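You operate a simulated robot arm through the tools that you are given. There is no shell and no other tool. Be economical: measure what you need, move in short steps, check, and stop when the job is done.

You run a simulated two-armed robot. Do the job below in one go: nothing can be reset, and whatever is moved stays where it is left.

Task
Take the big orange and put it in the yellow crate. Then fetch the steel drip grid from the shelf under the steel table and set it on the flat green box. Then take the white-cap juice bottle and leave it on the free top of the fruit bench. Then pull the pink shelf sign open. Keep to this order. Set down upright: white-cap juice bottle. The pink shelf sign goes anticlockwise seen from above.

Only the result counts: the job must be done as asked and must still hold three seconds after the hand-in. Knocking over, shifting, dropping, spilling or breaking anything else fails it. Lids that push on must go on centred and level and be pressed home; caps that screw on are set level and turned clockwise until they are tight.

Robot
Two 7-joint arms with two-finger parallel grippers on one trunk, on a base that drives. Base frame: it is fixed to the floor where the robot stands at the start and does not move with it; the origin is under the middle of the robot, x ahead of it, y to its left, z up; the surface under the hand at the start is at about z = 67. Readings come in cm, degrees, newtons and seconds.
The left shoulder is at the start at [1.9, 13.8, 122.5], the right one opposite. With the tool pointing down near the work surface each hand reaches from about 10 to 40 cm from the robot's upright axis, wherever it stands, measured 20 degrees to its own side. Places, roughly: big orange (8x8x8 cm) [50, -10, 70]; flat green box [0, -400, 75]; free top of the fruit bench [0, -380, 80]; pink shelf sign [-590, -40, 110]; steel drip grid (10x10x4 cm) [20, -70, 20]; white-cap juice bottle [25, 100, 75]; yellow crate [0, -325, 25]. Payload 1.57 kg a hand.
Tool frame (each hand has its own): the origin (TCP) lies between the finger pads and is the grasp point; the fingertips stand 3 cm ahead of it; z points along the fingers, y is the line along which they close. Largest opening 8 cm; finger width 1.7, thickness 1.2; the body of the gripper, 4 by 8.2 cm, starts 8 cm behind the TCP.
Orientation is that of the tool frame in the base frame, as [roll, pitch, yaw] about the fixed x, y, z axes, in that order (R = Rz(yaw) Ry(pitch) Rx(roll)). With the fingers straight down and closing along the base's y, the tool's x points along the base's -x, its y along +y and its z along -z.

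Tools
- The arms move only by the tool move_arm. It takes "left_motion", "right_motion" or both (then of equal length, played together; a hand with none holds still); each is a list of rows, each a list of 3 entries, a list of its own where there are three numbers: the turn, a rotation vector about the base's x, y, z in units of 8 degrees (1.0 is 8 degrees), then the shift along the base's x, y, z in units of 25 mm (1.0 is 25 mm), then the gripper command, from -1 (shut) to 1 (fully open), values between in proportion. In form: [[[ax, ay, az], [dx, dy, dz], fingers], ...]. A call has 1 to 8 rows; each row shifts and turns the commanded pose from where the row before left it. A call with a number of a shift or a turn outside -1 to 1 is refused whole. Rows are played at 5 a second. More than 5 cm and 8.6 degrees between two rows, or a gripper value outside its range, and nothing of the call is played. A pose out of reach is approached as far as the arm can. The call stops where the force on the tool passes 40 N (or 10 N more than at its start, if that is more) or the arm is blocked; 0.2 s more then pass. The fingers move at their own pace (about 4.5 cm/s each) and stop on an object; they squeeze with about 39 N. The grip force told is the motor's: it shows also when the fingers shut on nothing. Time passes only in rows, and 0.2 s behind the last, so rows that do not move let the fingers close. The reply holds the time, the measured pose of the TCP, the force on the tool along the base axes, the opening and the grip force, in the units named above and with some noise, with the torque about the TCP (base axes, N m) and any sound that the robot's microphone picked up, and new pictures: "show" is both (left out), scene, wrist or none (wrist: the cameras of the hands that moved).
- Cameras (640 x 400 px; columns grow to the right, rows downward): "scene" is now at [19.21, -5.54, 115.56]; the picture's right is [-0.50, -0.87, 0.00], its down [-0.09, 0.05, -1.00] and it looks along [0.86, -0.49, -0.10] (base axes); focal length 214 px, centre (320, 200). "left" rides on the left gripper at [7.2, 0.7, -12.2] in its tool frame; the picture's right is [-0.09, 1.00, 0.00], its down [-0.84, -0.08, -0.54] and it looks along [-0.54, -0.05, 0.84] (tool axes); focal length 238 px, centre (320, 200). "right" rides on the right gripper at [7.2, -0.7, -12.2] in its tool frame; the picture's right is [0.09, 1.00, 0.00], its down [-0.84, 0.08, -0.54] and it looks along [-0.54, 0.05, 0.84] (tool axes); focal length 238 px, centre (320, 200). There is no depth. A picture from a camera that has moved, and an enlarged one, comes with that camera's place and axes in the base frame and with its lens. The place of the scene camera against the robot may be out by one fixed shift of up to 2.5 cm in any direction.
- lift_body(by): slides the trunk up (or, below 0, down) by that many cm; the arms and the scene camera ride with it, the base frame stays. It gives what a move gives, with no picture.
- drive_base(legs): drives the robot by 1 to 6 legs, each [ahead, left, turn to the left] in cm, cm and degrees, along the robot's own axes; the way and the turn of a leg run together, so that a leg with both is an arc; at most 150 cm and 180 degrees a leg. The arms and the cameras ride along, it lands a little off, and it stops where it bumps. It gives what a move gives, and a new picture of the scene camera.
- aim_head(pan, tilt): turns the head with the scene camera to pan (to the left, within 60 degrees either way) and tilt (down, from -29 to 69), counted from straight ahead of the robot. It gives what a move gives, and a new picture of the scene camera.
- zoom(camera, box): a new picture of the part [left, top, right, bottom] of that camera's present view, enlarged. No time passes.
- job_done(): hands the job in; it is judged then, once.

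Work in short steps. Places have to be worked out from the pictures, the camera data and where the tool is seen: move nearer, look again, correct. Check each grasp and each placing, and mend what went wrong. You have 165 turns and 260 pictures in all, those below and enlarged ones among them. Open the grippers and draw the arms clear of the work before you hand the job in, unless the task says otherwise; then end with one line.

The tools are called after ">>>" as a command line: name --argument value ..., lists and objects as JSON in quotes. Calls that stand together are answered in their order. move_arm: Moves the arms, as the interface text tells. Its arguments: {"type":"object","properties":{"left_motion":{"type":"array","items":{"type":"array"}},"right_motion":{"type":"array","items":{"type":"array"}},"show":{"type":"string","enum":["both","scene","wrist","none"]}},"required":[]} The other tools are called the same way: lift_body (by) slides the trunk up or down; drive_base (legs) drives the base; aim_head (pan, tilt) turns the head that bears the scene camera; zoom (camera, box) takes an enlarged picture of a part of a camera's view; job_done () hands the job in.

At the start:

```text
time: 0.0
left_tcp_pos: [23.82, -4.4, 96.66]
left_orientation: [179.4, 0.1, -179.1]
left_contact_force: [-17.1, -3.2, -100.6]
left_ft_torque: [-0.67, -10.1, 0.36]
left_grip_width: 8.02
left_gripper_force: 0.2
right_tcp_pos: [24.94, -31.56, 89.12]
right_orientation: [-180.0, -0.1, -180.0]
right_contact_force: [0.9, -0.1, 0.1]
right_ft_torque: [0.01, 0.0, -0.02]
right_grip_width: 7.98
right_gripper_force: 0.0
trunk travel left (down, up): [-60.0, 64.0]
robot x, y, heading: [0.24, -0.05, -0.1]
head pan, tilt: [-35.0, 68.8]
```

scene: 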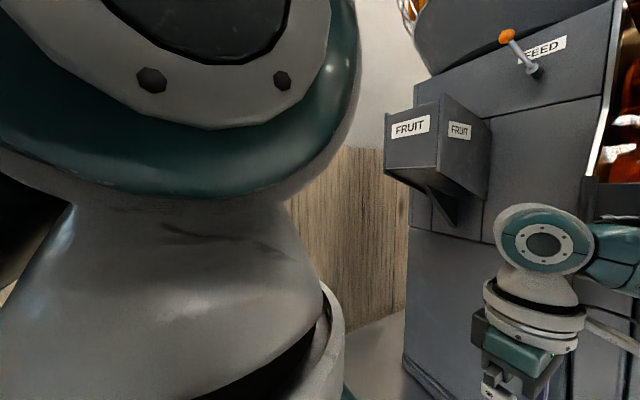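
right: 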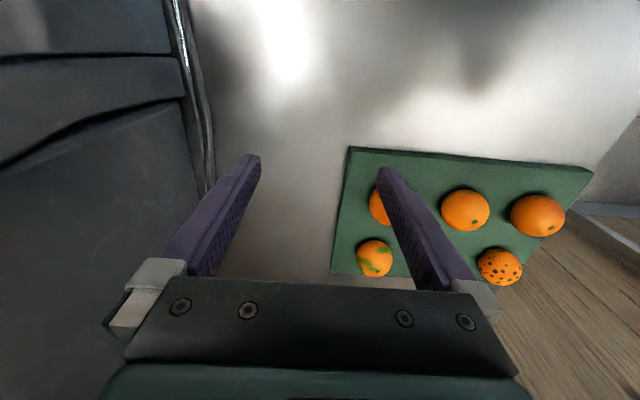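
left: 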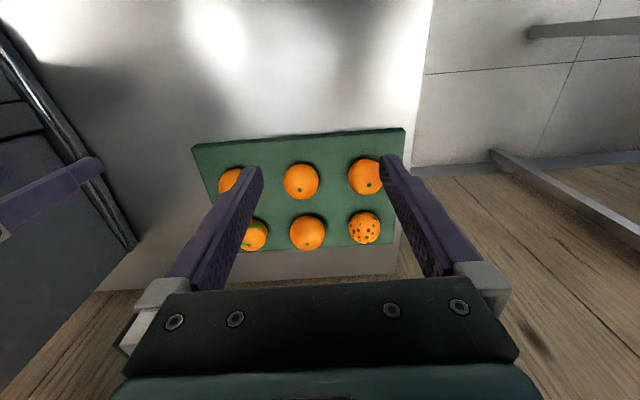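

I start by aiming the head at the work ahead to get an overview of the oranges.

>>> aim_head --pan 0 --tilt 45

```text
time: 1.0
left_tcp_pos: [23.92, -3.91, 96.04]
left_orientation: [178.2, 0.2, -179.5]
left_contact_force: [1.6, 66.3, -116.9]
left_ft_torque: [-11.23, -8.33, -4.91]
left_grip_width: 8.01
left_gripper_force: 0.0
right_tcp_pos: [24.8, -31.59, 89.1]
right_orientation: [-180.0, 0.0, -179.9]
right_contact_force: [0.1, -0.2, -0.1]
right_ft_torque: [0.0, 0.0, 0.03]
right_grip_width: 8.04
right_gripper_force: 0.1
trunk travel left (down, up): [-60.0, 64.0]
robot x, y, heading: [0.0, -0.03, -0.3]
head pan, tilt: [0.0, 45.0]
camera scene: at [20.51, -1.67, 114.76], right [-0.08, -1.0, 0.0], down [-0.18, 0.01, -0.98], along [0.98, -0.07, -0.18], focal length 214 px, centre (320, 200)
```

scene: 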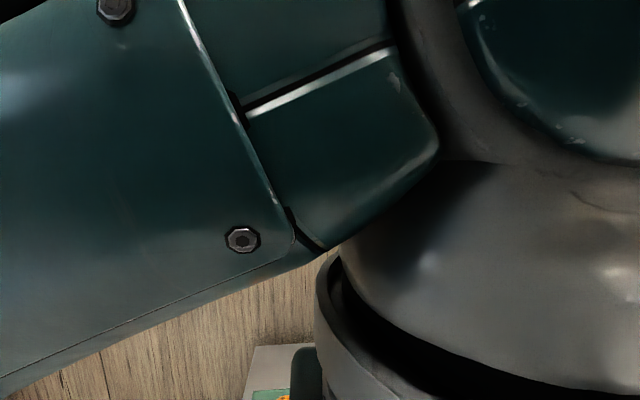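

The left arm's wrist stands right before the head (hence the 100 N); I raise the head tilt to free it, then move the left arm out to the left.

>>> aim_head --pan 0 --tilt -5

>>> move_arm --left_motion '[[[0, 0, 0], [0, 1, 0], 1], [[0, 0, 0], [0, 1, 0], 1], [[0, 0, 0], [0, 1, 0], 1], [[0, 0, 0], [0, 1, 0], 1], [[0, 0, 0], [0, 1, 0], 1], [[0, 0, 0], [0, 1, 0], 1], [[0, 0, 0], [0, 1, 0], 1], [[0, 0, 0], [0, 1, 0], 1]]' --show "scene"

```text
time: 2.2
left_tcp_pos: [23.78, -4.43, 96.72]
left_orientation: [179.4, 0.1, -179.2]
left_contact_force: [-0.2, 0.0, -0.3]
left_ft_torque: [-0.03, 0.02, -0.02]
left_grip_width: 8.0
left_gripper_force: 0.0
right_tcp_pos: [24.81, -31.59, 89.05]
right_orientation: [180.0, -0.1, 180.0]
right_contact_force: [-0.1, 0.3, 0.4]
right_ft_torque: [-0.02, 0.04, -0.05]
right_grip_width: 8.01
right_gripper_force: 0.0
trunk travel left (down, up): [-60.0, 64.0]
robot x, y, heading: [0.19, -0.01, -0.3]
head pan, tilt: [0.0, -5.0]
camera scene: at [19.98, -0.98, 117.22], right [0.0, -1.0, 0.0], down [0.08, 0.0, -1.0], along [1.0, 0.0, 0.08], focal length 214 px, centre (320, 200)
```

scene: 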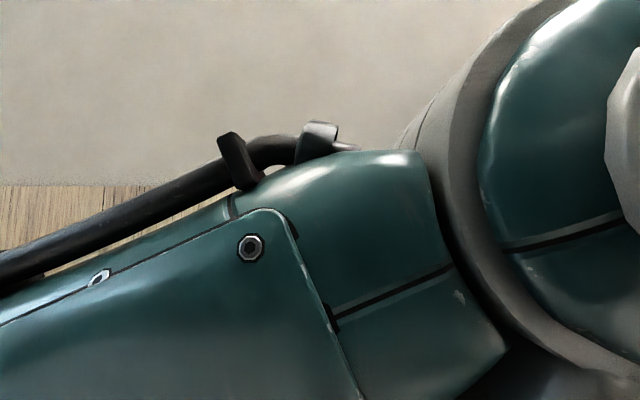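

```text
time: 4.0
left_tcp_pos: [23.8, 15.64, 96.71]
left_orientation: [179.2, 0.1, -179.2]
left_contact_force: [-0.2, 0.9, 0.0]
left_ft_torque: [-0.03, -0.05, 0.01]
left_grip_width: 8.04
left_gripper_force: 0.1
right_tcp_pos: [24.95, -31.64, 89.16]
right_orientation: [179.9, -0.1, -180.0]
right_contact_force: [-0.5, -0.8, 0.0]
right_ft_torque: [0.02, -0.02, 0.01]
right_grip_width: 7.99
right_gripper_force: 0.0
trunk travel left (down, up): [-60.0, 64.0]
robot x, y, heading: [-0.11, 0.04, -0.2]
head pan, tilt: [0.0, -5.0]
camera scene: at [19.99, -0.97, 117.23], right [0.0, -1.0, 0.0], down [0.09, 0.0, -1.0], along [1.0, 0.0, 0.09], focal length 214 px, centre (320, 200)
```

scene: 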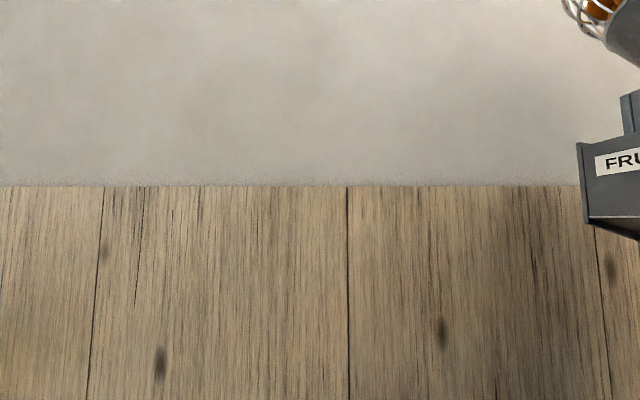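

The head is free now. I look down on the table.

>>> aim_head --pan 0 --tilt 50

>>> aim_head --pan -55 --tilt 40

>>> aim_head --pan 55 --tilt 30

```text
time: 5.2
left_tcp_pos: [23.79, 15.52, 96.82]
left_orientation: [179.2, 0.2, -179.1]
left_contact_force: [0.3, 0.6, 0.5]
left_ft_torque: [0.01, -0.02, 0.01]
left_grip_width: 8.0
left_gripper_force: 0.2
right_tcp_pos: [24.83, -31.65, 89.08]
right_orientation: [179.9, -0.1, 180.0]
right_contact_force: [-0.1, 0.5, 0.2]
right_ft_torque: [0.02, 0.01, -0.01]
right_grip_width: 7.99
right_gripper_force: 0.0
trunk travel left (down, up): [-60.0, 64.0]
robot x, y, heading: [0.11, -0.15, -0.1]
head pan, tilt: [0.0, 50.0]
camera scene: at [18.93, -0.97, 108.67], right [0.0, -1.0, 0.0], down [-0.77, 0.0, -0.64], along [0.64, 0.0, -0.77], focal length 214 px, centre (320, 200)
```

scene: 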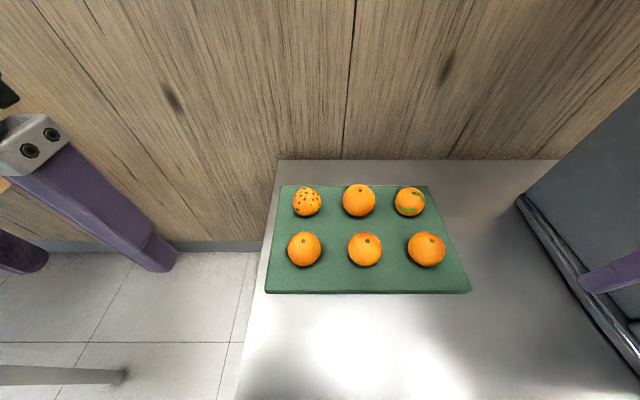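

```text
time: 6.5
left_tcp_pos: [23.83, 15.84, 96.72]
left_orientation: [179.2, 0.1, -179.0]
left_contact_force: [0.5, -0.4, -0.6]
left_ft_torque: [-0.01, -0.01, 0.03]
left_grip_width: 8.01
left_gripper_force: 0.1
right_tcp_pos: [24.87, -31.65, 89.12]
right_orientation: [-180.0, 0.0, 180.0]
right_contact_force: [0.9, 0.8, 0.8]
right_ft_torque: [-0.04, 0.01, -0.03]
right_grip_width: 8.01
right_gripper_force: 0.0
trunk travel left (down, up): [-60.0, 64.0]
robot x, y, heading: [-0.09, -0.05, 0.1]
head pan, tilt: [-55.0, 40.0]
camera scene: at [16.1, -7.93, 110.08], right [-0.82, -0.57, 0.0], down [-0.37, 0.53, -0.76], along [0.44, -0.63, -0.64], focal length 214 px, centre (320, 200)
```

scene: 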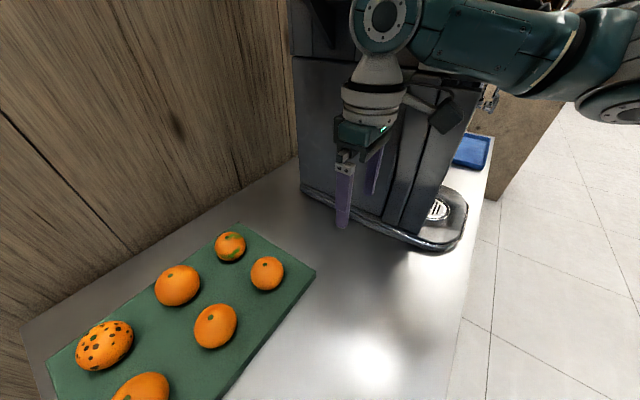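

```text
time: 8.3
left_tcp_pos: [23.94, 15.59, 96.67]
left_orientation: [179.1, 0.0, -179.2]
left_contact_force: [0.7, 0.1, 0.6]
left_ft_torque: [0.01, 0.03, -0.01]
left_grip_width: 7.98
left_gripper_force: 0.1
right_tcp_pos: [24.79, -31.56, 89.14]
right_orientation: [179.9, -0.1, 180.0]
right_contact_force: [-0.6, 1.3, 0.5]
right_ft_torque: [-0.01, 0.03, 0.03]
right_grip_width: 8.02
right_gripper_force: 0.0
trunk travel left (down, up): [-60.0, 64.0]
robot x, y, heading: [-0.11, -0.1, -0.2]
head pan, tilt: [55.0, 30.0]
camera scene: at [16.42, 6.44, 111.63], right [0.82, -0.57, 0.0], down [-0.29, -0.41, -0.87], along [0.5, 0.71, -0.5], focal length 214 px, centre (320, 200)
```

scene: 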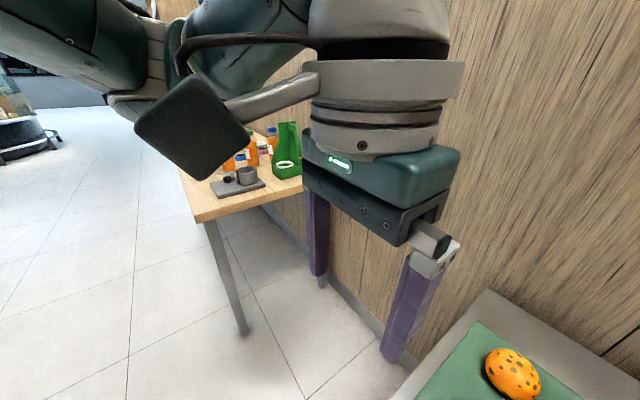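

Six oranges lie on the mat; the hint points to the middle back one. I look straight again and zoom to compare sizes.

>>> aim_head --pan -10 --tilt 55

>>> zoom --camera "scene" --box '[200, 120, 440, 270]'

>>> zoom --camera "right" --box '[320, 120, 600, 295]'

```text
time: 9.7
left_tcp_pos: [23.89, 15.67, 96.67]
left_orientation: [179.2, 0.1, -179.0]
left_contact_force: [-0.5, 0.4, -0.5]
left_ft_torque: [0.04, -0.01, -0.02]
left_grip_width: 8.02
left_gripper_force: 0.0
right_tcp_pos: [24.81, -31.68, 89.1]
right_orientation: [180.0, 0.0, 179.9]
right_contact_force: [0.6, 0.3, -0.5]
right_ft_torque: [0.0, -0.01, -0.02]
right_grip_width: 7.97
right_gripper_force: 0.1
trunk travel left (down, up): [-60.0, 64.0]
robot x, y, heading: [-0.15, 0.03, -0.1]
head pan, tilt: [-10.0, 55.0]
camera scene: at [18.32, -2.21, 108.02], right [-0.17, -0.98, 0.0], down [-0.81, 0.14, -0.57], along [0.56, -0.1, -0.82], focal length 214 px, centre (320, 200)
```

scene: 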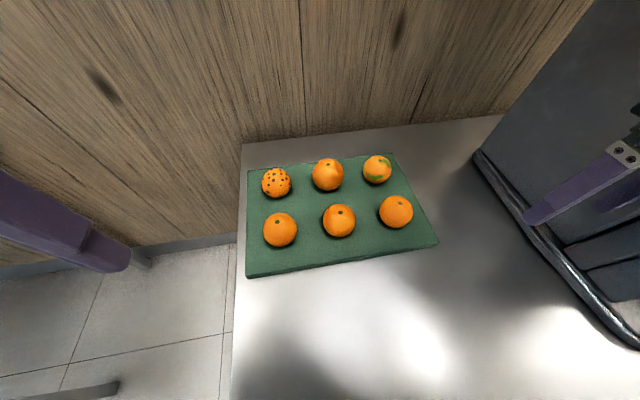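

```text
2.67 times, centred on (320, 195) of scene
camera zoom: at [18.32, -2.21, 108.02], right [-0.17, -0.98, 0.0], down [-0.81, 0.14, -0.57], along [0.56, -0.1, -0.82], focal length 572 px, centre (320, 213)
```

zoom: 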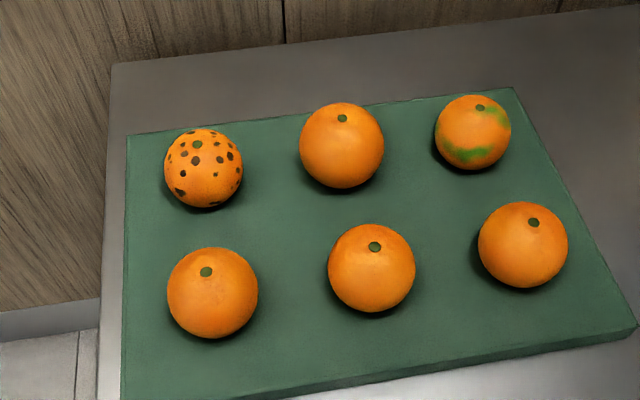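

```text
2.29 times, centred on (460, 208) of right
camera zoom: at [17.67, -32.37, 101.48], right [-0.09, 1.0, 0.0], down [0.84, 0.08, 0.54], along [0.54, 0.05, -0.84], focal length 545 px, centre (0, 183)
```

zoom: 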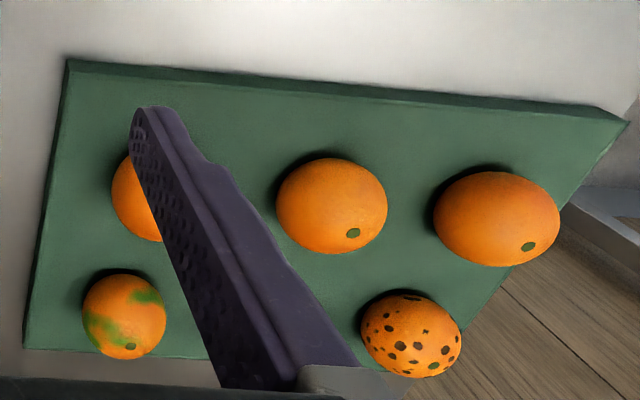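

The middle back orange comes out largest (about 7.3 cm against 6.5), near [48.5, -9.5, 72]. I check where the table's front edge is before driving closer.

>>> aim_head --pan -20 --tilt 69

```text
time: 10.5
left_tcp_pos: [23.88, 15.68, 96.74]
left_orientation: [179.1, 0.2, -179.2]
left_contact_force: [-0.4, 0.1, -0.1]
left_ft_torque: [0.0, 0.02, -0.03]
left_grip_width: 7.99
left_gripper_force: 0.0
right_tcp_pos: [24.89, -31.68, 89.13]
right_orientation: [-179.9, -0.2, 180.0]
right_contact_force: [0.5, -0.2, 0.5]
right_ft_torque: [0.02, 0.02, -0.01]
right_grip_width: 8.0
right_gripper_force: 0.0
trunk travel left (down, up): [-60.0, 64.0]
robot x, y, heading: [0.19, -0.15, 0.1]
head pan, tilt: [-20.0, 68.8]
camera scene: at [16.48, -2.87, 106.48], right [-0.34, -0.94, 0.0], down [-0.88, 0.32, -0.36], along [0.34, -0.12, -0.93], focal length 214 px, centre (320, 200)
```

scene: 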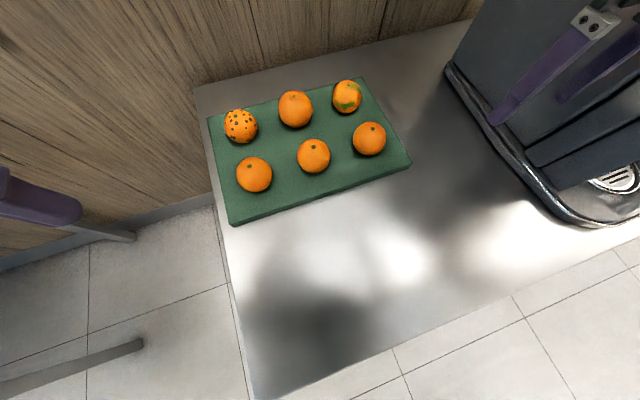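

The table front edge is only around x≈4, so I first test how far the right arm reaches: moving it toward above the orange at z≈91.

>>> aim_head --pan 10 --tilt 45

>>> move_arm --right_motion '[[[0, 0, 0], [1, 0.9, 0.2], 1], [[0, 0, 0], [1, 0.9, 0.2], 1], [[0, 0, 0], [1, 0.9, 0.2], 1], [[0, 0, 0], [1, 0.9, 0.2], 1], [[0, 0, 0], [1, 0.9, 0], 1], [[0, 0, 0], [1, 0.9, 0], 1], [[0, 0, 0], [1, 0.9, 0], 1], [[0, 0, 0], [1, 0.9, 0], 1]]' --show "both"

```text
time: 11.4
left_tcp_pos: [23.95, 15.67, 96.75]
left_orientation: [179.2, 0.0, -179.1]
left_contact_force: [-0.2, -0.1, 0.8]
left_ft_torque: [-0.01, -0.02, -0.01]
left_grip_width: 7.98
left_gripper_force: 0.1
right_tcp_pos: [24.78, -31.62, 89.04]
right_orientation: [179.9, -0.1, -180.0]
right_contact_force: [-0.1, -0.3, -0.4]
right_ft_torque: [0.03, 0.02, 0.0]
right_grip_width: 7.99
right_gripper_force: 0.0
trunk travel left (down, up): [-60.0, 64.0]
robot x, y, heading: [-0.02, 0.02, -0.2]
head pan, tilt: [10.0, 45.0]
camera scene: at [19.23, 0.44, 109.35], right [0.17, -0.98, 0.0], down [-0.7, -0.12, -0.71], along [0.69, 0.12, -0.71], focal length 214 px, centre (320, 200)
```

scene: 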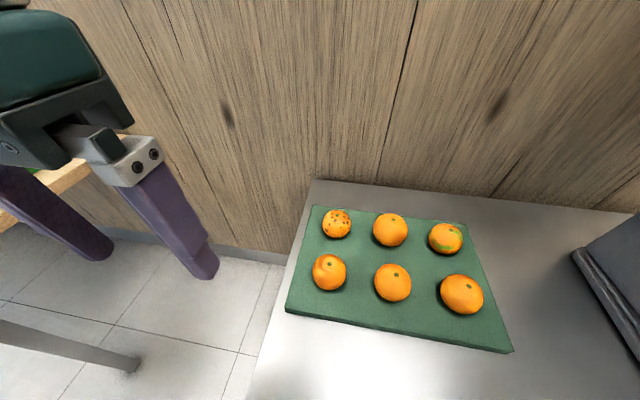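

```text
time: 13.2
left_tcp_pos: [24.14, 15.6, 96.68]
left_orientation: [179.3, 0.2, -179.2]
left_contact_force: [0.6, -0.6, 0.6]
left_ft_torque: [-0.01, 0.02, -0.01]
left_grip_width: 8.01
left_gripper_force: 0.2
right_tcp_pos: [45.02, -13.66, 90.91]
right_orientation: [-179.9, 0.1, -179.8]
right_contact_force: [0.8, 0.0, 0.2]
right_ft_torque: [-0.01, -0.02, -0.02]
right_grip_width: 8.0
right_gripper_force: 0.1
trunk travel left (down, up): [-60.0, 64.0]
robot x, y, heading: [-0.16, 0.34, 0.2]
head pan, tilt: [10.0, 45.0]
camera scene: at [19.39, 0.41, 109.39], right [0.17, -0.98, 0.0], down [-0.7, -0.12, -0.71], along [0.7, 0.12, -0.71], focal length 214 px, centre (320, 200)
camera right: at [37.8, -14.44, 103.34], right [-0.09, 1.0, 0.0], down [0.84, 0.08, 0.54], along [0.54, 0.05, -0.84], focal length 238 px, centre (320, 200)
```

scene: 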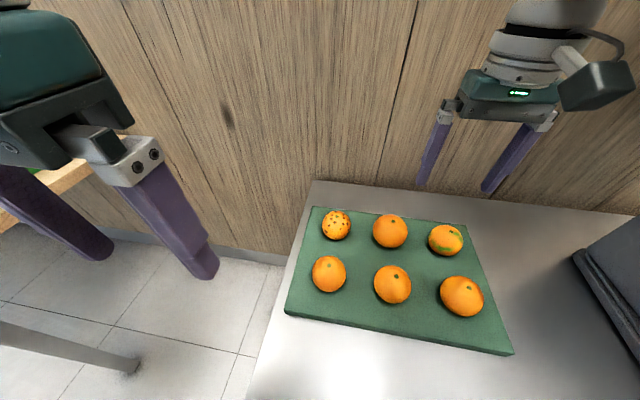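
right: 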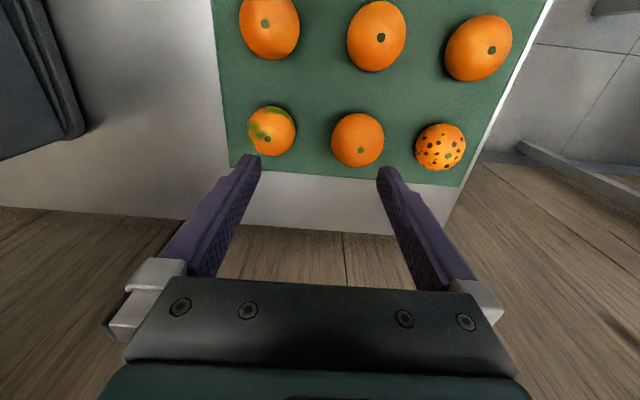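

The reach is fine. From the wrist view the orange is at about [47.8, -8.5]; I move above it and look again.

>>> move_arm --right_motion '[[[0, 0, 0], [0.56, 1, 0], 1], [[0, 0, 0], [0.56, 1, -0.4], 1], [[0, 0, 0], [0, 0, -0.8], 1]]' --show "both"

```text
time: 14.0
left_tcp_pos: [24.11, 15.66, 96.76]
left_orientation: [179.3, 0.3, -179.1]
left_contact_force: [0.6, -0.8, -0.4]
left_ft_torque: [0.0, -0.01, -0.01]
left_grip_width: 8.0
left_gripper_force: 0.0
right_tcp_pos: [45.26, -9.76, 88.78]
right_orientation: [-179.9, 0.1, -179.9]
right_contact_force: [-0.4, -0.2, 0.3]
right_ft_torque: [0.01, 0.0, -0.02]
right_grip_width: 8.0
right_gripper_force: 0.0
right hand out of reach, approached as far as the arm can: row 2, 3
trunk travel left (down, up): [-60.0, 64.0]
robot x, y, heading: [-0.24, 0.53, -0.0]
head pan, tilt: [10.0, 45.0]
camera scene: at [19.37, 0.39, 109.39], right [0.17, -0.98, 0.0], down [-0.7, -0.12, -0.71], along [0.7, 0.12, -0.71], focal length 214 px, centre (320, 200)
camera right: at [38.02, -10.44, 101.12], right [-0.09, 1.0, 0.0], down [0.84, 0.08, 0.54], along [0.54, 0.05, -0.84], focal length 238 px, centre (320, 200)
```

scene: 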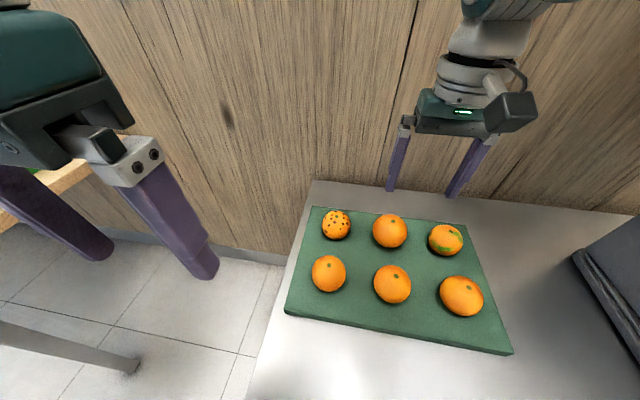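
right: 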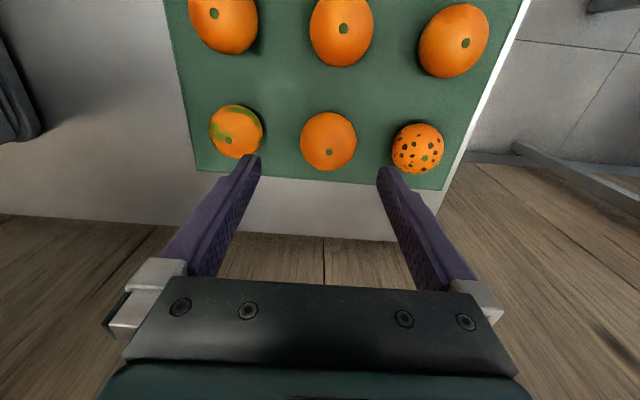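

Straight down the reach ends near x≈45.5; a lower shoulder extends it. I raise the hand a bit and then lower the trunk 14 cm.

>>> move_arm --right_motion '[[[0, 0, 0], [-0.2, 0, 1], 1], [[0, 0, 0], [-0.2, 0, 1], 1], [[0, 0, 0], [-0.2, 0, 1], 1], [[0, 0, 0], [-0.2, 0, 1], 1]]' --left_motion '[[[0, 0, 0], [0, 0.5, 1], 1], [[0, 0, 0], [0, 0.5, 1], 1], [[0, 0, 0], [0, 0.5, 0], 1], [[0, 0, 0], [0, 0.5, 0], 1]]' --show "none"

>>> lift_body --by -14

>>> move_arm --right_motion '[[[0, 0, 0], [0.5, 0, 0], 1], [[0, 0, 0], [0.5, 0, 0], 1], [[0, 0, 0], [0.5, 0, 0], 1], [[0, 0, 0], [0.5, 0, 0], 1]]' --show "wrist"

```text
time: 15.0
left_tcp_pos: [23.92, 20.54, 101.77]
left_orientation: [179.4, 0.2, -179.2]
left_contact_force: [0.1, -0.4, 0.2]
left_ft_torque: [0.04, 0.0, 0.0]
left_grip_width: 8.02
left_gripper_force: 0.0
right_tcp_pos: [46.56, -8.69, 98.08]
right_orientation: [-179.9, 0.0, -180.0]
right_contact_force: [-0.2, -0.8, 0.2]
right_ft_torque: [0.0, 0.01, -0.01]
right_grip_width: 7.99
right_gripper_force: 0.0
right hand out of reach, approached as far as the arm can: row 1, 2, 3, 4
trunk travel left (down, up): [-60.0, 64.0]
robot x, y, heading: [-0.06, 0.26, 0.1]
head pan, tilt: [10.0, 45.0]
```

```text
time: 16.7
left_tcp_pos: [23.99, 20.53, 87.7]
left_orientation: [179.3, 0.1, -179.1]
left_contact_force: [0.2, -1.1, 0.7]
left_ft_torque: [-0.01, 0.01, -0.02]
left_grip_width: 8.01
left_gripper_force: 0.1
right_tcp_pos: [46.54, -8.8, 84.11]
right_orientation: [-179.8, 0.0, 180.0]
right_contact_force: [0.8, -0.5, -0.7]
right_ft_torque: [0.0, -0.02, 0.0]
right_grip_width: 8.0
right_gripper_force: 0.0
trunk travel left (down, up): [-46.0, 78.0]
robot x, y, heading: [-0.57, -0.18, 0.1]
head pan, tilt: [10.0, 45.0]
```

```text
time: 17.7
left_tcp_pos: [23.91, 20.54, 87.8]
left_orientation: [179.2, 0.2, -179.1]
left_contact_force: [0.2, -0.2, -0.3]
left_ft_torque: [0.02, -0.01, 0.02]
left_grip_width: 7.97
left_gripper_force: 0.1
right_tcp_pos: [46.89, -9.52, 84.21]
right_orientation: [-180.0, -0.1, -179.9]
right_contact_force: [-0.4, 0.6, -0.1]
right_ft_torque: [-0.01, -0.02, 0.01]
right_grip_width: 8.0
right_gripper_force: 0.0
right hand out of reach, approached as far as the arm can: row 1, 2, 3, 4
trunk travel left (down, up): [-46.0, 78.0]
robot x, y, heading: [0.17, 0.04, -0.1]
head pan, tilt: [10.0, 45.0]
camera right: at [39.68, -10.1, 96.51], right [-0.09, 1.0, 0.0], down [0.84, 0.08, 0.54], along [0.54, 0.05, -0.84], focal length 238 px, centre (320, 200)
```

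right: 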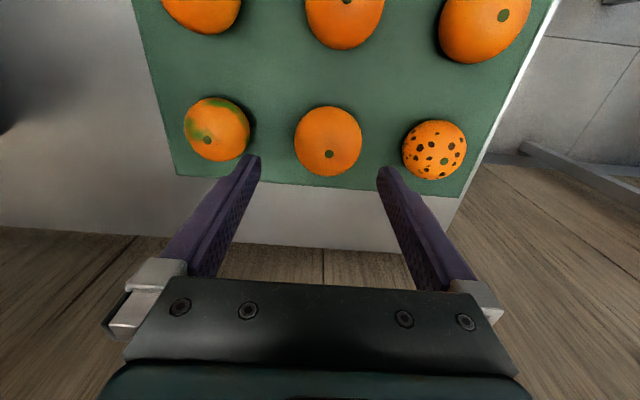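

The orange is at about [47.9, -8.5]. I tilt the tool 16° forward to gain reach, and centre on it at z≈83.

>>> move_arm --right_motion '[[[0, -1, 0], [-0.5, 0, 0], 1], [[0, -1, 0], [0, 0, 0], 1], [[0, 0, 0], [0, 0, 0], 1]]' --show "none"

```text
time: 18.5
left_tcp_pos: [24.0, 20.57, 87.73]
left_orientation: [179.4, 0.2, -179.0]
left_contact_force: [0.8, 0.6, -0.2]
left_ft_torque: [-0.01, 0.01, 0.04]
left_grip_width: 8.03
left_gripper_force: 0.1
right_tcp_pos: [50.61, -8.28, 83.79]
right_orientation: [-179.8, 11.6, 180.0]
right_contact_force: [-0.5, 0.7, -0.3]
right_ft_torque: [-0.01, -0.03, 0.02]
right_grip_width: 8.0
right_gripper_force: 0.0
right hand out of reach, approached as far as the arm can: row 1, 2
trunk travel left (down, up): [-46.0, 78.0]
robot x, y, heading: [0.08, -0.2, 0.1]
head pan, tilt: [10.0, 45.0]
```

The commanded pose had run ahead; I shift back to x≈47.9 and look.

>>> move_arm --right_motion '[[[0, 0, 0], [-0.54, 0, 0], 1], [[0, 0, 0], [-0.54, 0, 0], 1], [[0, 0, 0], [0, 0, 0], 1]]' --show "wrist"

```text
time: 19.3
left_tcp_pos: [23.96, 20.54, 87.61]
left_orientation: [179.3, 0.2, -179.1]
left_contact_force: [0.5, -0.1, 0.4]
left_ft_torque: [0.0, -0.02, 0.02]
left_grip_width: 7.98
left_gripper_force: 0.1
right_tcp_pos: [50.42, -7.81, 83.61]
right_orientation: [-179.8, 11.6, 179.9]
right_contact_force: [0.3, 0.0, 0.4]
right_ft_torque: [-0.02, 0.0, -0.01]
right_grip_width: 7.99
right_gripper_force: 0.0
right hand out of reach, approached as far as the arm can: row 1, 2
trunk travel left (down, up): [-46.0, 78.0]
robot x, y, heading: [-0.59, 0.29, 0.1]
head pan, tilt: [10.0, 45.0]
camera right: at [40.97, -8.45, 94.24], right [-0.09, 1.0, -0.02], down [0.71, 0.08, 0.7], along [0.7, 0.05, -0.71], focal length 238 px, centre (320, 200)
```

right: 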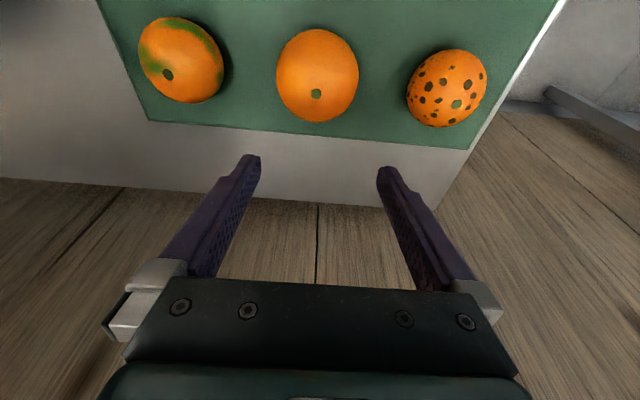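

>>> move_arm --right_motion '[[[0, 0, 0], [-0.5, 0, 0], 1], [[0, 0, 0], [-0.5, 0, 0], 1], [[0, 0, 0], [0, 0, 0], 1]]' --show "none"

```text
time: 20.1
left_tcp_pos: [23.89, 20.57, 87.78]
left_orientation: [179.3, 0.1, -179.1]
left_contact_force: [0.3, -1.2, 0.2]
left_ft_torque: [0.02, 0.01, 0.02]
left_grip_width: 8.0
left_gripper_force: 0.0
right_tcp_pos: [50.23, -7.09, 83.31]
right_orientation: [-179.8, 11.6, 179.9]
right_contact_force: [1.0, -0.4, 0.0]
right_ft_torque: [-0.02, 0.01, 0.01]
right_grip_width: 7.99
right_gripper_force: 0.0
right hand out of reach, approached as far as the arm can: row 1, 2
trunk travel left (down, up): [-46.0, 78.0]
robot x, y, heading: [-0.13, -0.0, 0.2]
head pan, tilt: [10.0, 45.0]
```

The arm slides along its reach limit oddly, so I pull it well back to a surely reachable pose and re-approach.

>>> move_arm --right_motion '[[[0, 0, 0], [-1, 0, 0.4], 1], [[0, 0, 0], [-1, 0, 0.4], 1], [[0, 0, 0], [-1, 0, 0], 1], [[0, 0, 0], [0, 0, 0], 1], [[0, 0, 0], [0, 0, 0], 1]]' --show "none"

```text
time: 21.3
left_tcp_pos: [23.97, 20.44, 87.75]
left_orientation: [179.4, 0.2, -179.1]
left_contact_force: [-0.8, 0.7, 0.8]
left_ft_torque: [0.01, 0.01, 0.03]
left_grip_width: 7.99
left_gripper_force: 0.1
right_tcp_pos: [49.64, -4.91, 84.79]
right_orientation: [-179.8, 11.7, -180.0]
right_contact_force: [-0.2, -0.5, 0.6]
right_ft_torque: [-0.02, 0.01, 0.01]
right_grip_width: 7.98
right_gripper_force: 0.1
right hand out of reach, approached as far as the arm can: row 1, 2, 3
trunk travel left (down, up): [-46.0, 78.0]
robot x, y, heading: [-0.03, 0.42, 0.2]
head pan, tilt: [10.0, 45.0]
```

The 16° tilt seems blocked by a joint limit; I undo it.

>>> move_arm --right_motion '[[[0, 1, 0], [0, 0, 0], 1], [[0, 1, 0], [0, 0, 0], 1], [[0, 0, 0], [0, 0, 0], 1], [[0, 0, 0], [0, 0, 0], 1]]' --show "scene"

```text
time: 22.3
left_tcp_pos: [23.98, 20.51, 87.66]
left_orientation: [179.3, 0.2, -179.1]
left_contact_force: [-0.7, -0.1, -1.0]
left_ft_torque: [0.01, 0.01, 0.0]
left_grip_width: 7.99
left_gripper_force: 0.0
right_tcp_pos: [44.44, -6.13, 85.57]
right_orientation: [-179.9, -4.3, -180.0]
right_contact_force: [-0.4, 0.3, -0.2]
right_ft_torque: [0.0, 0.03, -0.04]
right_grip_width: 8.01
right_gripper_force: 0.0
right hand out of reach, approached as far as the arm can: row 1, 2
trunk travel left (down, up): [-46.0, 78.0]
robot x, y, heading: [-0.56, 0.07, 0.0]
head pan, tilt: [10.0, 45.0]
camera scene: at [19.38, 0.39, 95.39], right [0.17, -0.98, 0.0], down [-0.7, -0.12, -0.71], along [0.7, 0.12, -0.71], focal length 214 px, centre (320, 200)
```

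scene: 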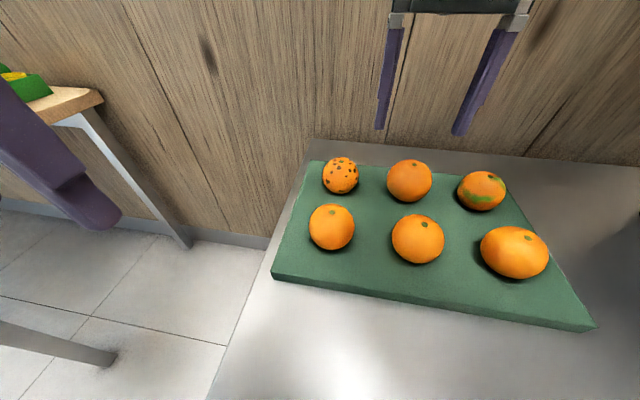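

Out-of-reach calls restart from the measured pose, so simplest is to bring the base nearer: I drive 8 cm ahead.

>>> drive_base --legs '[[8, 0, 0]]'

```text
time: 23.4
left_tcp_pos: [31.8, 20.61, 87.79]
left_orientation: [179.4, 0.2, -179.2]
left_contact_force: [0.1, -0.1, -0.9]
left_ft_torque: [0.0, 0.03, -0.03]
left_grip_width: 7.97
left_gripper_force: 0.1
right_tcp_pos: [52.37, -5.86, 85.63]
right_orientation: [-179.9, -4.2, -180.0]
right_contact_force: [0.0, -0.2, -0.4]
right_ft_torque: [0.03, 0.01, 0.0]
right_grip_width: 8.04
right_gripper_force: 0.0
trunk travel left (down, up): [-46.0, 78.0]
robot x, y, heading: [8.12, -0.02, 0.4]
head pan, tilt: [10.0, 45.0]
camera scene: at [27.35, 0.4, 95.4], right [0.17, -0.98, 0.0], down [-0.7, -0.12, -0.71], along [0.7, 0.12, -0.71], focal length 214 px, centre (320, 200)
```

scene: 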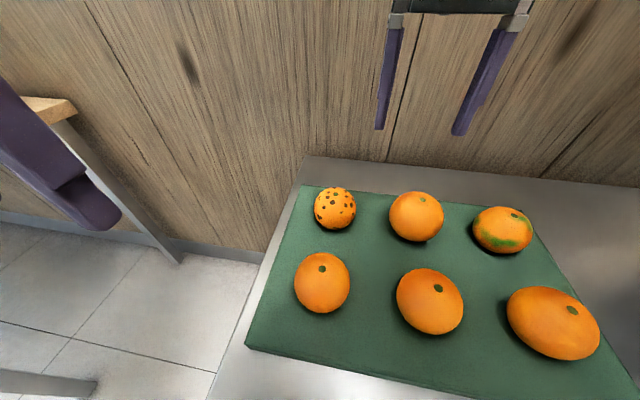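

Driving worked without a bump. Now I straighten the hand and centre it over the orange at about [47.9, -8.5, 83].

>>> move_arm --right_motion '[[[0, -0.5, 0], [-1, -0.5, 0], 1], [[0, 0, 0], [-0.8, -0.5, -0.5], 1], [[0, 0, 0], [0, 0, -0.3], 1], [[0, 0, 0], [0, 0, 0], 1]]' --show "both"

```text
time: 24.4
left_tcp_pos: [31.87, 20.57, 87.72]
left_orientation: [179.3, 0.2, -179.1]
left_contact_force: [0.2, -0.3, 0.1]
left_ft_torque: [0.0, -0.02, 0.01]
left_grip_width: 8.01
left_gripper_force: 0.1
right_tcp_pos: [53.83, -6.6, 83.12]
right_orientation: [-179.9, -0.2, -179.8]
right_contact_force: [-0.4, 0.6, 1.0]
right_ft_torque: [0.01, -0.02, -0.04]
right_grip_width: 8.01
right_gripper_force: 0.0
right hand out of reach, approached as far as the arm can: row 1, 2
trunk travel left (down, up): [-46.0, 78.0]
robot x, y, heading: [7.88, -0.1, 0.1]
head pan, tilt: [10.0, 45.0]
camera scene: at [27.31, 0.4, 95.39], right [0.17, -0.98, 0.0], down [-0.7, -0.12, -0.71], along [0.7, 0.12, -0.71], focal length 214 px, centre (320, 200)
camera right: at [46.59, -7.24, 95.55], right [-0.09, 1.0, 0.0], down [0.84, 0.08, 0.54], along [0.54, 0.05, -0.84], focal length 238 px, centre (320, 200)
```

scene: 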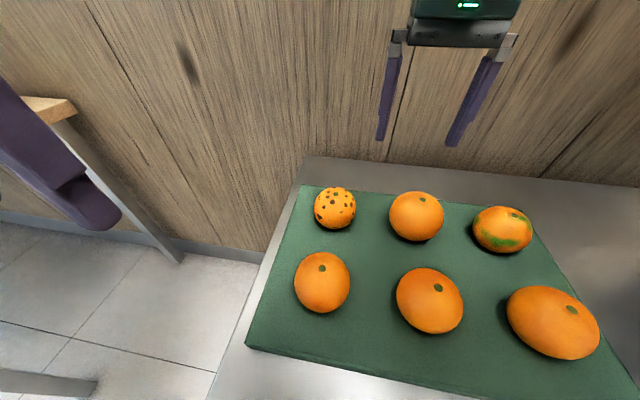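
right: 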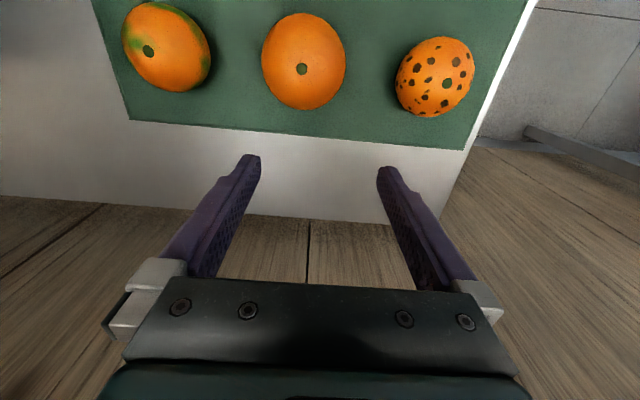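

The orange is measured again at [47.7, -8.6]. I shift back 6.1 cm and right 2 cm.

>>> move_arm --right_motion '[[[0, 0, 0], [-0.81, -0.27, 0], 1], [[0, 0, 0], [-0.81, -0.27, 0], 1], [[0, 0, 0], [-0.81, -0.27, 0], 1], [[0, 0, 0], [0, 0, 0], 1]]' --show "both"

```text
time: 25.4
left_tcp_pos: [31.86, 20.53, 87.78]
left_orientation: [179.3, 0.2, -179.1]
left_contact_force: [-0.2, -0.3, 0.9]
left_ft_torque: [-0.01, -0.03, -0.03]
left_grip_width: 7.98
left_gripper_force: 0.1
right_tcp_pos: [53.76, -6.55, 83.07]
right_orientation: [-179.9, -0.3, -180.0]
right_contact_force: [-0.2, -0.5, -0.8]
right_ft_torque: [-0.04, -0.02, 0.02]
right_grip_width: 7.98
right_gripper_force: 0.0
right hand out of reach, approached as far as the arm can: row 1, 2, 3
trunk travel left (down, up): [-46.0, 78.0]
robot x, y, heading: [7.97, -0.01, -0.1]
head pan, tilt: [10.0, 45.0]
camera scene: at [27.31, 0.4, 95.39], right [0.17, -0.98, 0.0], down [-0.7, -0.12, -0.71], along [0.7, 0.12, -0.71], focal length 214 px, centre (320, 200)
camera right: at [46.59, -7.23, 95.56], right [-0.09, 1.0, 0.0], down [0.84, 0.08, 0.54], along [0.54, 0.05, -0.84], focal length 238 px, centre (320, 200)
```

scene: 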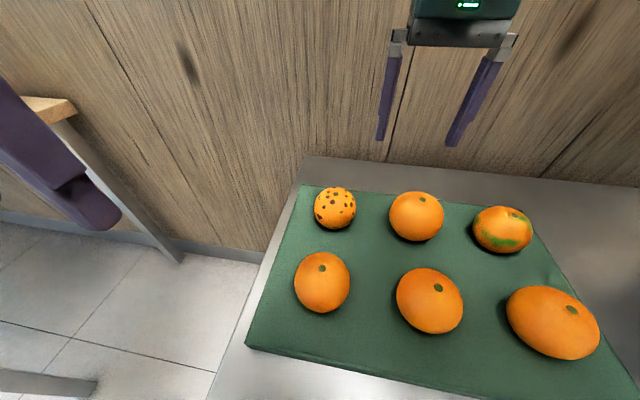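
right: 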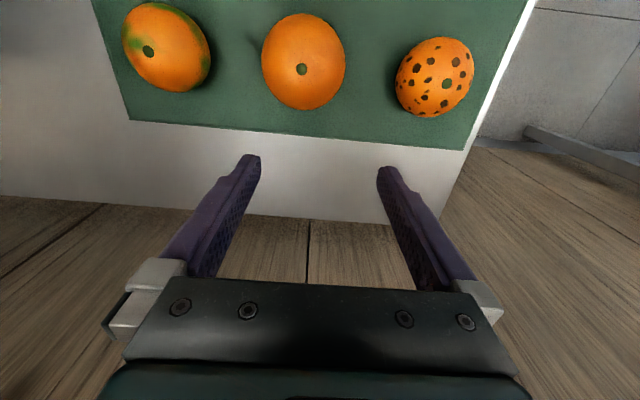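

The arm is stuck at a limit here; I try freeing it with an upward motion first.

>>> move_arm --right_motion '[[[0, 0, 0], [0, 0, 1], 1], [[0, 0, 0], [-0.5, 0, 1], 1], [[0, 0, 0], [-1, -0.5, 1], 1], [[0, 0, 0], [-1, -0.5, 0], 1], [[0, 0, 0], [0, 0, 0], 1]]' --show "none"

```text
time: 26.6
left_tcp_pos: [31.98, 20.64, 87.68]
left_orientation: [179.3, 0.2, -179.2]
left_contact_force: [0.5, -0.8, 0.4]
left_ft_torque: [-0.05, -0.02, -0.03]
left_grip_width: 7.98
left_gripper_force: 0.0
right_tcp_pos: [52.95, -6.18, 88.54]
right_orientation: [-179.7, -2.7, -179.3]
right_contact_force: [-0.3, 0.0, -0.8]
right_ft_torque: [0.0, 0.0, 0.01]
right_grip_width: 8.01
right_gripper_force: 0.0
right hand out of reach, approached as far as the arm can: row 2, 3, 4
trunk travel left (down, up): [-46.0, 78.0]
robot x, y, heading: [7.95, -0.21, -0.1]
head pan, tilt: [10.0, 45.0]
```

>>> move_arm --right_motion '[[[0, 0.3, 0], [0, -1, 0], 1], [[0, 0, 0], [0, -1, 0], 1], [[0, 0, 0], [0, -1, 0], 1], [[0, 0, 0], [0, -1, 0], 1], [[0, 0, 0], [0, -1, 0], 1], [[0, 0, 0], [0, 0, 0], 1]]' --show "scene"

```text
time: 27.9
left_tcp_pos: [31.93, 20.53, 87.7]
left_orientation: [179.3, 0.2, -179.1]
left_contact_force: [-0.6, -0.4, -0.5]
left_ft_torque: [-0.04, -0.02, -0.01]
left_grip_width: 7.98
left_gripper_force: 0.1
right_tcp_pos: [54.34, -18.38, 88.86]
right_orientation: [-179.9, -4.4, -179.1]
right_contact_force: [-0.4, -0.3, 0.0]
right_ft_torque: [-0.01, 0.06, -0.03]
right_grip_width: 7.99
right_gripper_force: 0.0
right hand out of reach, approached as far as the arm can: row 2, 3, 5
trunk travel left (down, up): [-46.0, 78.0]
robot x, y, heading: [7.8, 0.44, -0.2]
head pan, tilt: [10.0, 45.0]
camera scene: at [27.31, 0.42, 95.39], right [0.17, -0.98, 0.0], down [-0.7, -0.12, -0.71], along [0.7, 0.12, -0.71], focal length 214 px, centre (320, 200)
```

scene: 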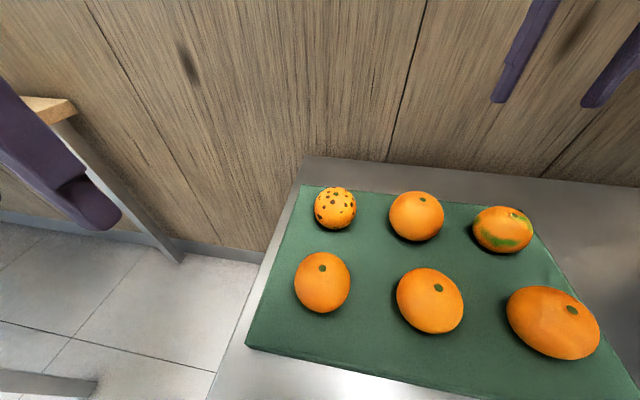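

>>> move_arm --right_motion '[[[0, -0.5, 0], [-1, 0, 0], 1], [[0, 0, 0], [-1, 0, 0], 1], [[0, 0, 0], [-1, 0, 0], 1], [[0, 0, 0], [-1, 0, 0], 1], [[0, 0, 0], [0, 0, 0], 1]]' --show "none"

```text
time: 29.1
left_tcp_pos: [31.92, 20.59, 87.77]
left_orientation: [179.3, 0.1, -179.1]
left_contact_force: [-0.7, 0.5, -0.2]
left_ft_torque: [0.0, -0.02, 0.0]
left_grip_width: 7.99
left_gripper_force: 0.1
right_tcp_pos: [55.6, -18.67, 88.88]
right_orientation: [-179.9, -1.3, -179.7]
right_contact_force: [-1.0, 0.8, -0.2]
right_ft_torque: [0.06, -0.02, 0.01]
right_grip_width: 7.97
right_gripper_force: 0.1
right hand out of reach, approached as far as the arm can: row 1, 2, 3, 4
trunk travel left (down, up): [-46.0, 78.0]
robot x, y, heading: [8.13, -0.03, -0.1]
head pan, tilt: [10.0, 45.0]
```

The arm looks to be fully stretched; I try a longer pull straight back and slightly up toward the shoulder.

>>> move_arm --right_motion '[[[0, 0, 0], [-1, -0.3, -1], 1], [[0, 0, 0], [-1, -0.3, 0], 1], [[0, 0, 0], [-1, -0.3, 0], 1], [[0, 0, 0], [-1, -0.3, 0], 1], [[0, 0, 0], [-1, -0.3, 0], 1], [[0, 0, 0], [-1, -0.3, 0], 1], [[0, 0, 0], [-1, -0.3, 0], 1], [[0, 0, 0], [0, 0, 0], 1]]' --show "both"

```text
time: 30.9
left_tcp_pos: [31.82, 20.54, 87.69]
left_orientation: [179.3, 0.2, -179.1]
left_contact_force: [-0.6, 0.7, -1.2]
left_ft_torque: [0.01, 0.01, -0.01]
left_grip_width: 8.0
left_gripper_force: 0.0
right_tcp_pos: [56.15, -24.93, 88.55]
right_orientation: [-179.9, 1.2, -179.9]
right_contact_force: [0.0, 0.2, -0.9]
right_ft_torque: [0.02, -0.04, 0.04]
right_grip_width: 7.99
right_gripper_force: 0.0
right hand out of reach, approached as far as the arm can: row 1, 2, 3, 4, 5, 6, 7
trunk travel left (down, up): [-46.0, 78.0]
robot x, y, heading: [7.8, -0.32, -0.2]
head pan, tilt: [10.0, 45.0]
camera scene: at [27.31, 0.41, 95.39], right [0.17, -0.98, 0.0], down [-0.7, -0.12, -0.71], along [0.7, 0.12, -0.71], focal length 214 px, centre (320, 200)
camera right: at [48.74, -25.69, 100.76], right [-0.09, 1.0, 0.0], down [0.82, 0.08, 0.56], along [0.56, 0.05, -0.83], focal length 238 px, centre (320, 200)
```

scene: 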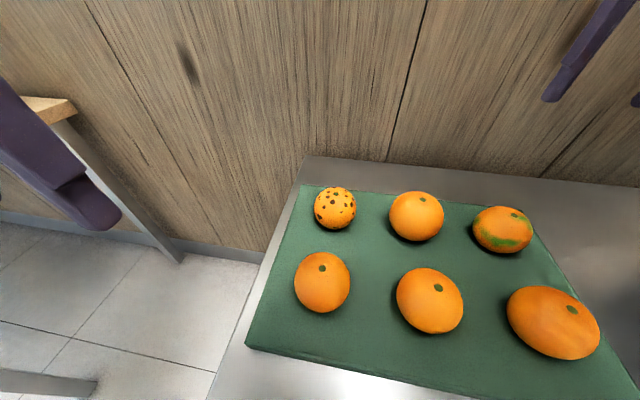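
right: 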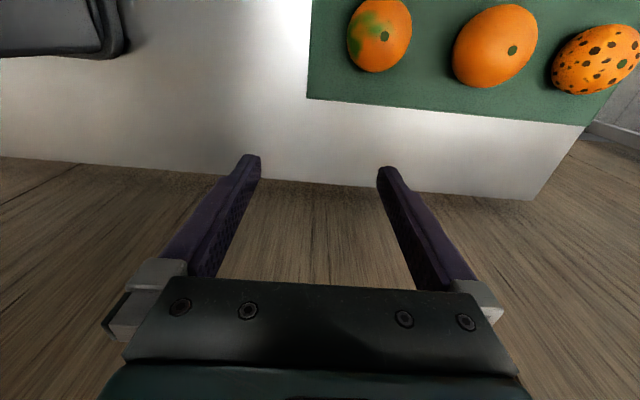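

I look at the right arm itself to understand what limits it.

>>> aim_head --pan -50 --tilt 0

```text
time: 32.2
left_tcp_pos: [31.92, 20.57, 87.82]
left_orientation: [179.3, 0.2, -179.2]
left_contact_force: [-0.2, 1.0, 0.5]
left_ft_torque: [0.0, 0.01, 0.01]
left_grip_width: 8.0
left_gripper_force: 0.0
right_tcp_pos: [56.31, -24.99, 88.49]
right_orientation: [-179.9, 1.3, -179.9]
right_contact_force: [0.5, 0.0, -0.3]
right_ft_torque: [0.0, 0.01, -0.03]
right_grip_width: 8.04
right_gripper_force: 0.1
trunk travel left (down, up): [-46.0, 78.0]
robot x, y, heading: [7.95, -0.06, 0.1]
head pan, tilt: [-50.0, 0.0]
camera scene: at [25.1, -7.9, 102.48], right [-0.77, -0.64, 0.0], down [0.0, 0.0, -1.0], along [0.64, -0.77, 0.0], focal length 214 px, centre (320, 200)
```

scene: 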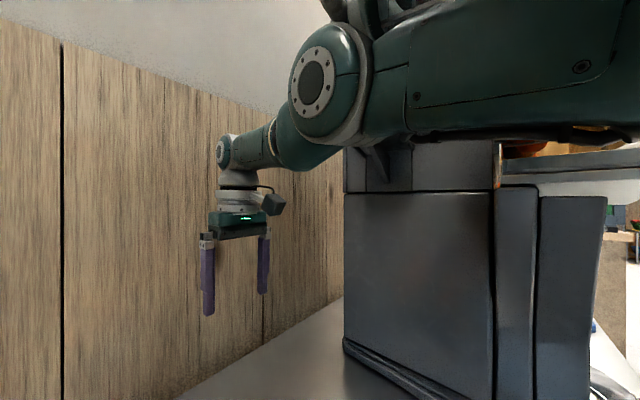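

The arm is nearly straight. Pure upward motion worked before, so I raise the hand and then try pulling back.

>>> move_arm --right_motion '[[[0, 0, 0], [0, 0, 1], 1], [[0, 0, 0], [0, 0, 1], 1], [[0, 0, 0], [0, 0, 1], 1], [[0, 0, 0], [0, 0, 1], 1], [[0, 0, 0], [-1, 0, 0], 1], [[0, 0, 0], [-1, 0, 0], 1], [[0, 0, 0], [-1, 0, 0], 1], [[0, 0, 0], [0, 0, 0], 1]]' --show "scene"

```text
time: 33.4
left_tcp_pos: [31.82, 20.56, 87.62]
left_orientation: [179.4, 0.2, -179.1]
left_contact_force: [0.6, -0.6, -0.6]
left_ft_torque: [0.02, 0.0, 0.04]
left_grip_width: 8.0
left_gripper_force: 0.1
right_tcp_pos: [52.09, -25.49, 89.4]
right_orientation: [179.9, -9.8, 179.7]
right_contact_force: [-0.6, -0.5, -0.9]
right_ft_torque: [0.02, -0.02, 0.0]
right_grip_width: 8.02
right_gripper_force: 0.0
right hand out of reach, approached as far as the arm can: row 3, 4, 5
trunk travel left (down, up): [-46.0, 78.0]
robot x, y, heading: [8.0, -0.02, 0.1]
head pan, tilt: [-50.0, 0.0]
stopped in row 5 (right hand): the arm was blocked; the commanded pose is now the measured one
camera scene: at [25.1, -7.9, 102.48], right [-0.77, -0.64, 0.0], down [0.0, 0.0, -1.0], along [0.64, -0.77, 0.0], focal length 214 px, centre (320, 200)
```

scene: 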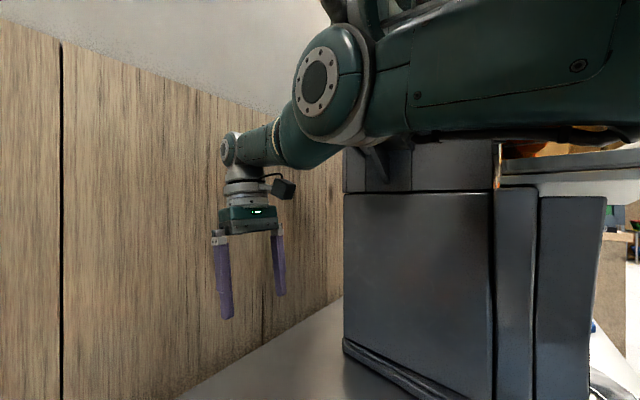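

The upper arm is now blocked, likely touching the machine's front; I raise the trunk 14 cm back up to clear it.

>>> lift_body --by 14

>>> aim_head --pan -50 --tilt 10

```text
time: 35.1
left_tcp_pos: [31.92, 20.45, 101.75]
left_orientation: [179.3, 0.2, -179.2]
left_contact_force: [0.5, -1.1, 0.2]
left_ft_torque: [-0.05, 0.03, -0.03]
left_grip_width: 7.99
left_gripper_force: 0.0
right_tcp_pos: [52.05, -25.66, 103.45]
right_orientation: [179.9, -9.8, 179.7]
right_contact_force: [0.4, -0.3, 0.1]
right_ft_torque: [-0.01, 0.02, 0.02]
right_grip_width: 8.01
right_gripper_force: 0.0
trunk travel left (down, up): [-60.0, 64.0]
robot x, y, heading: [7.95, -0.34, 0.2]
head pan, tilt: [-50.0, 0.0]
```

```text
time: 35.8
left_tcp_pos: [31.79, 20.48, 101.68]
left_orientation: [179.3, 0.2, -179.0]
left_contact_force: [0.6, 0.3, 0.5]
left_ft_torque: [-0.02, -0.02, -0.01]
left_grip_width: 8.0
left_gripper_force: 0.1
right_tcp_pos: [52.14, -25.55, 103.47]
right_orientation: [179.8, -9.9, 179.8]
right_contact_force: [-0.6, -0.4, 0.6]
right_ft_torque: [0.03, -0.02, 0.0]
right_grip_width: 7.98
right_gripper_force: 0.0
trunk travel left (down, up): [-60.0, 64.0]
robot x, y, heading: [7.98, 0.14, -0.0]
head pan, tilt: [-50.0, 10.0]
camera scene: at [25.29, -8.13, 114.89], right [-0.77, -0.64, 0.0], down [-0.11, 0.13, -0.98], along [0.63, -0.75, -0.17], focal length 214 px, centre (320, 200)
```

scene: 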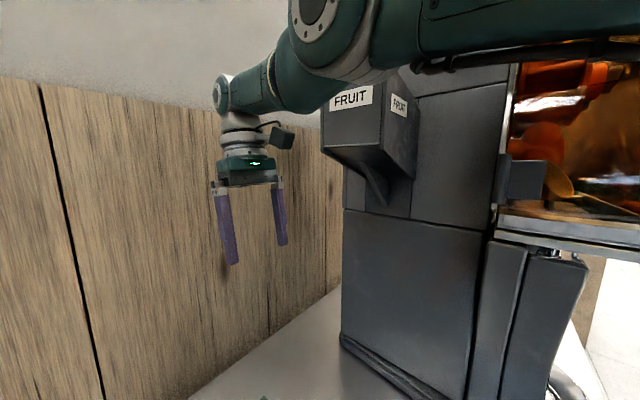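

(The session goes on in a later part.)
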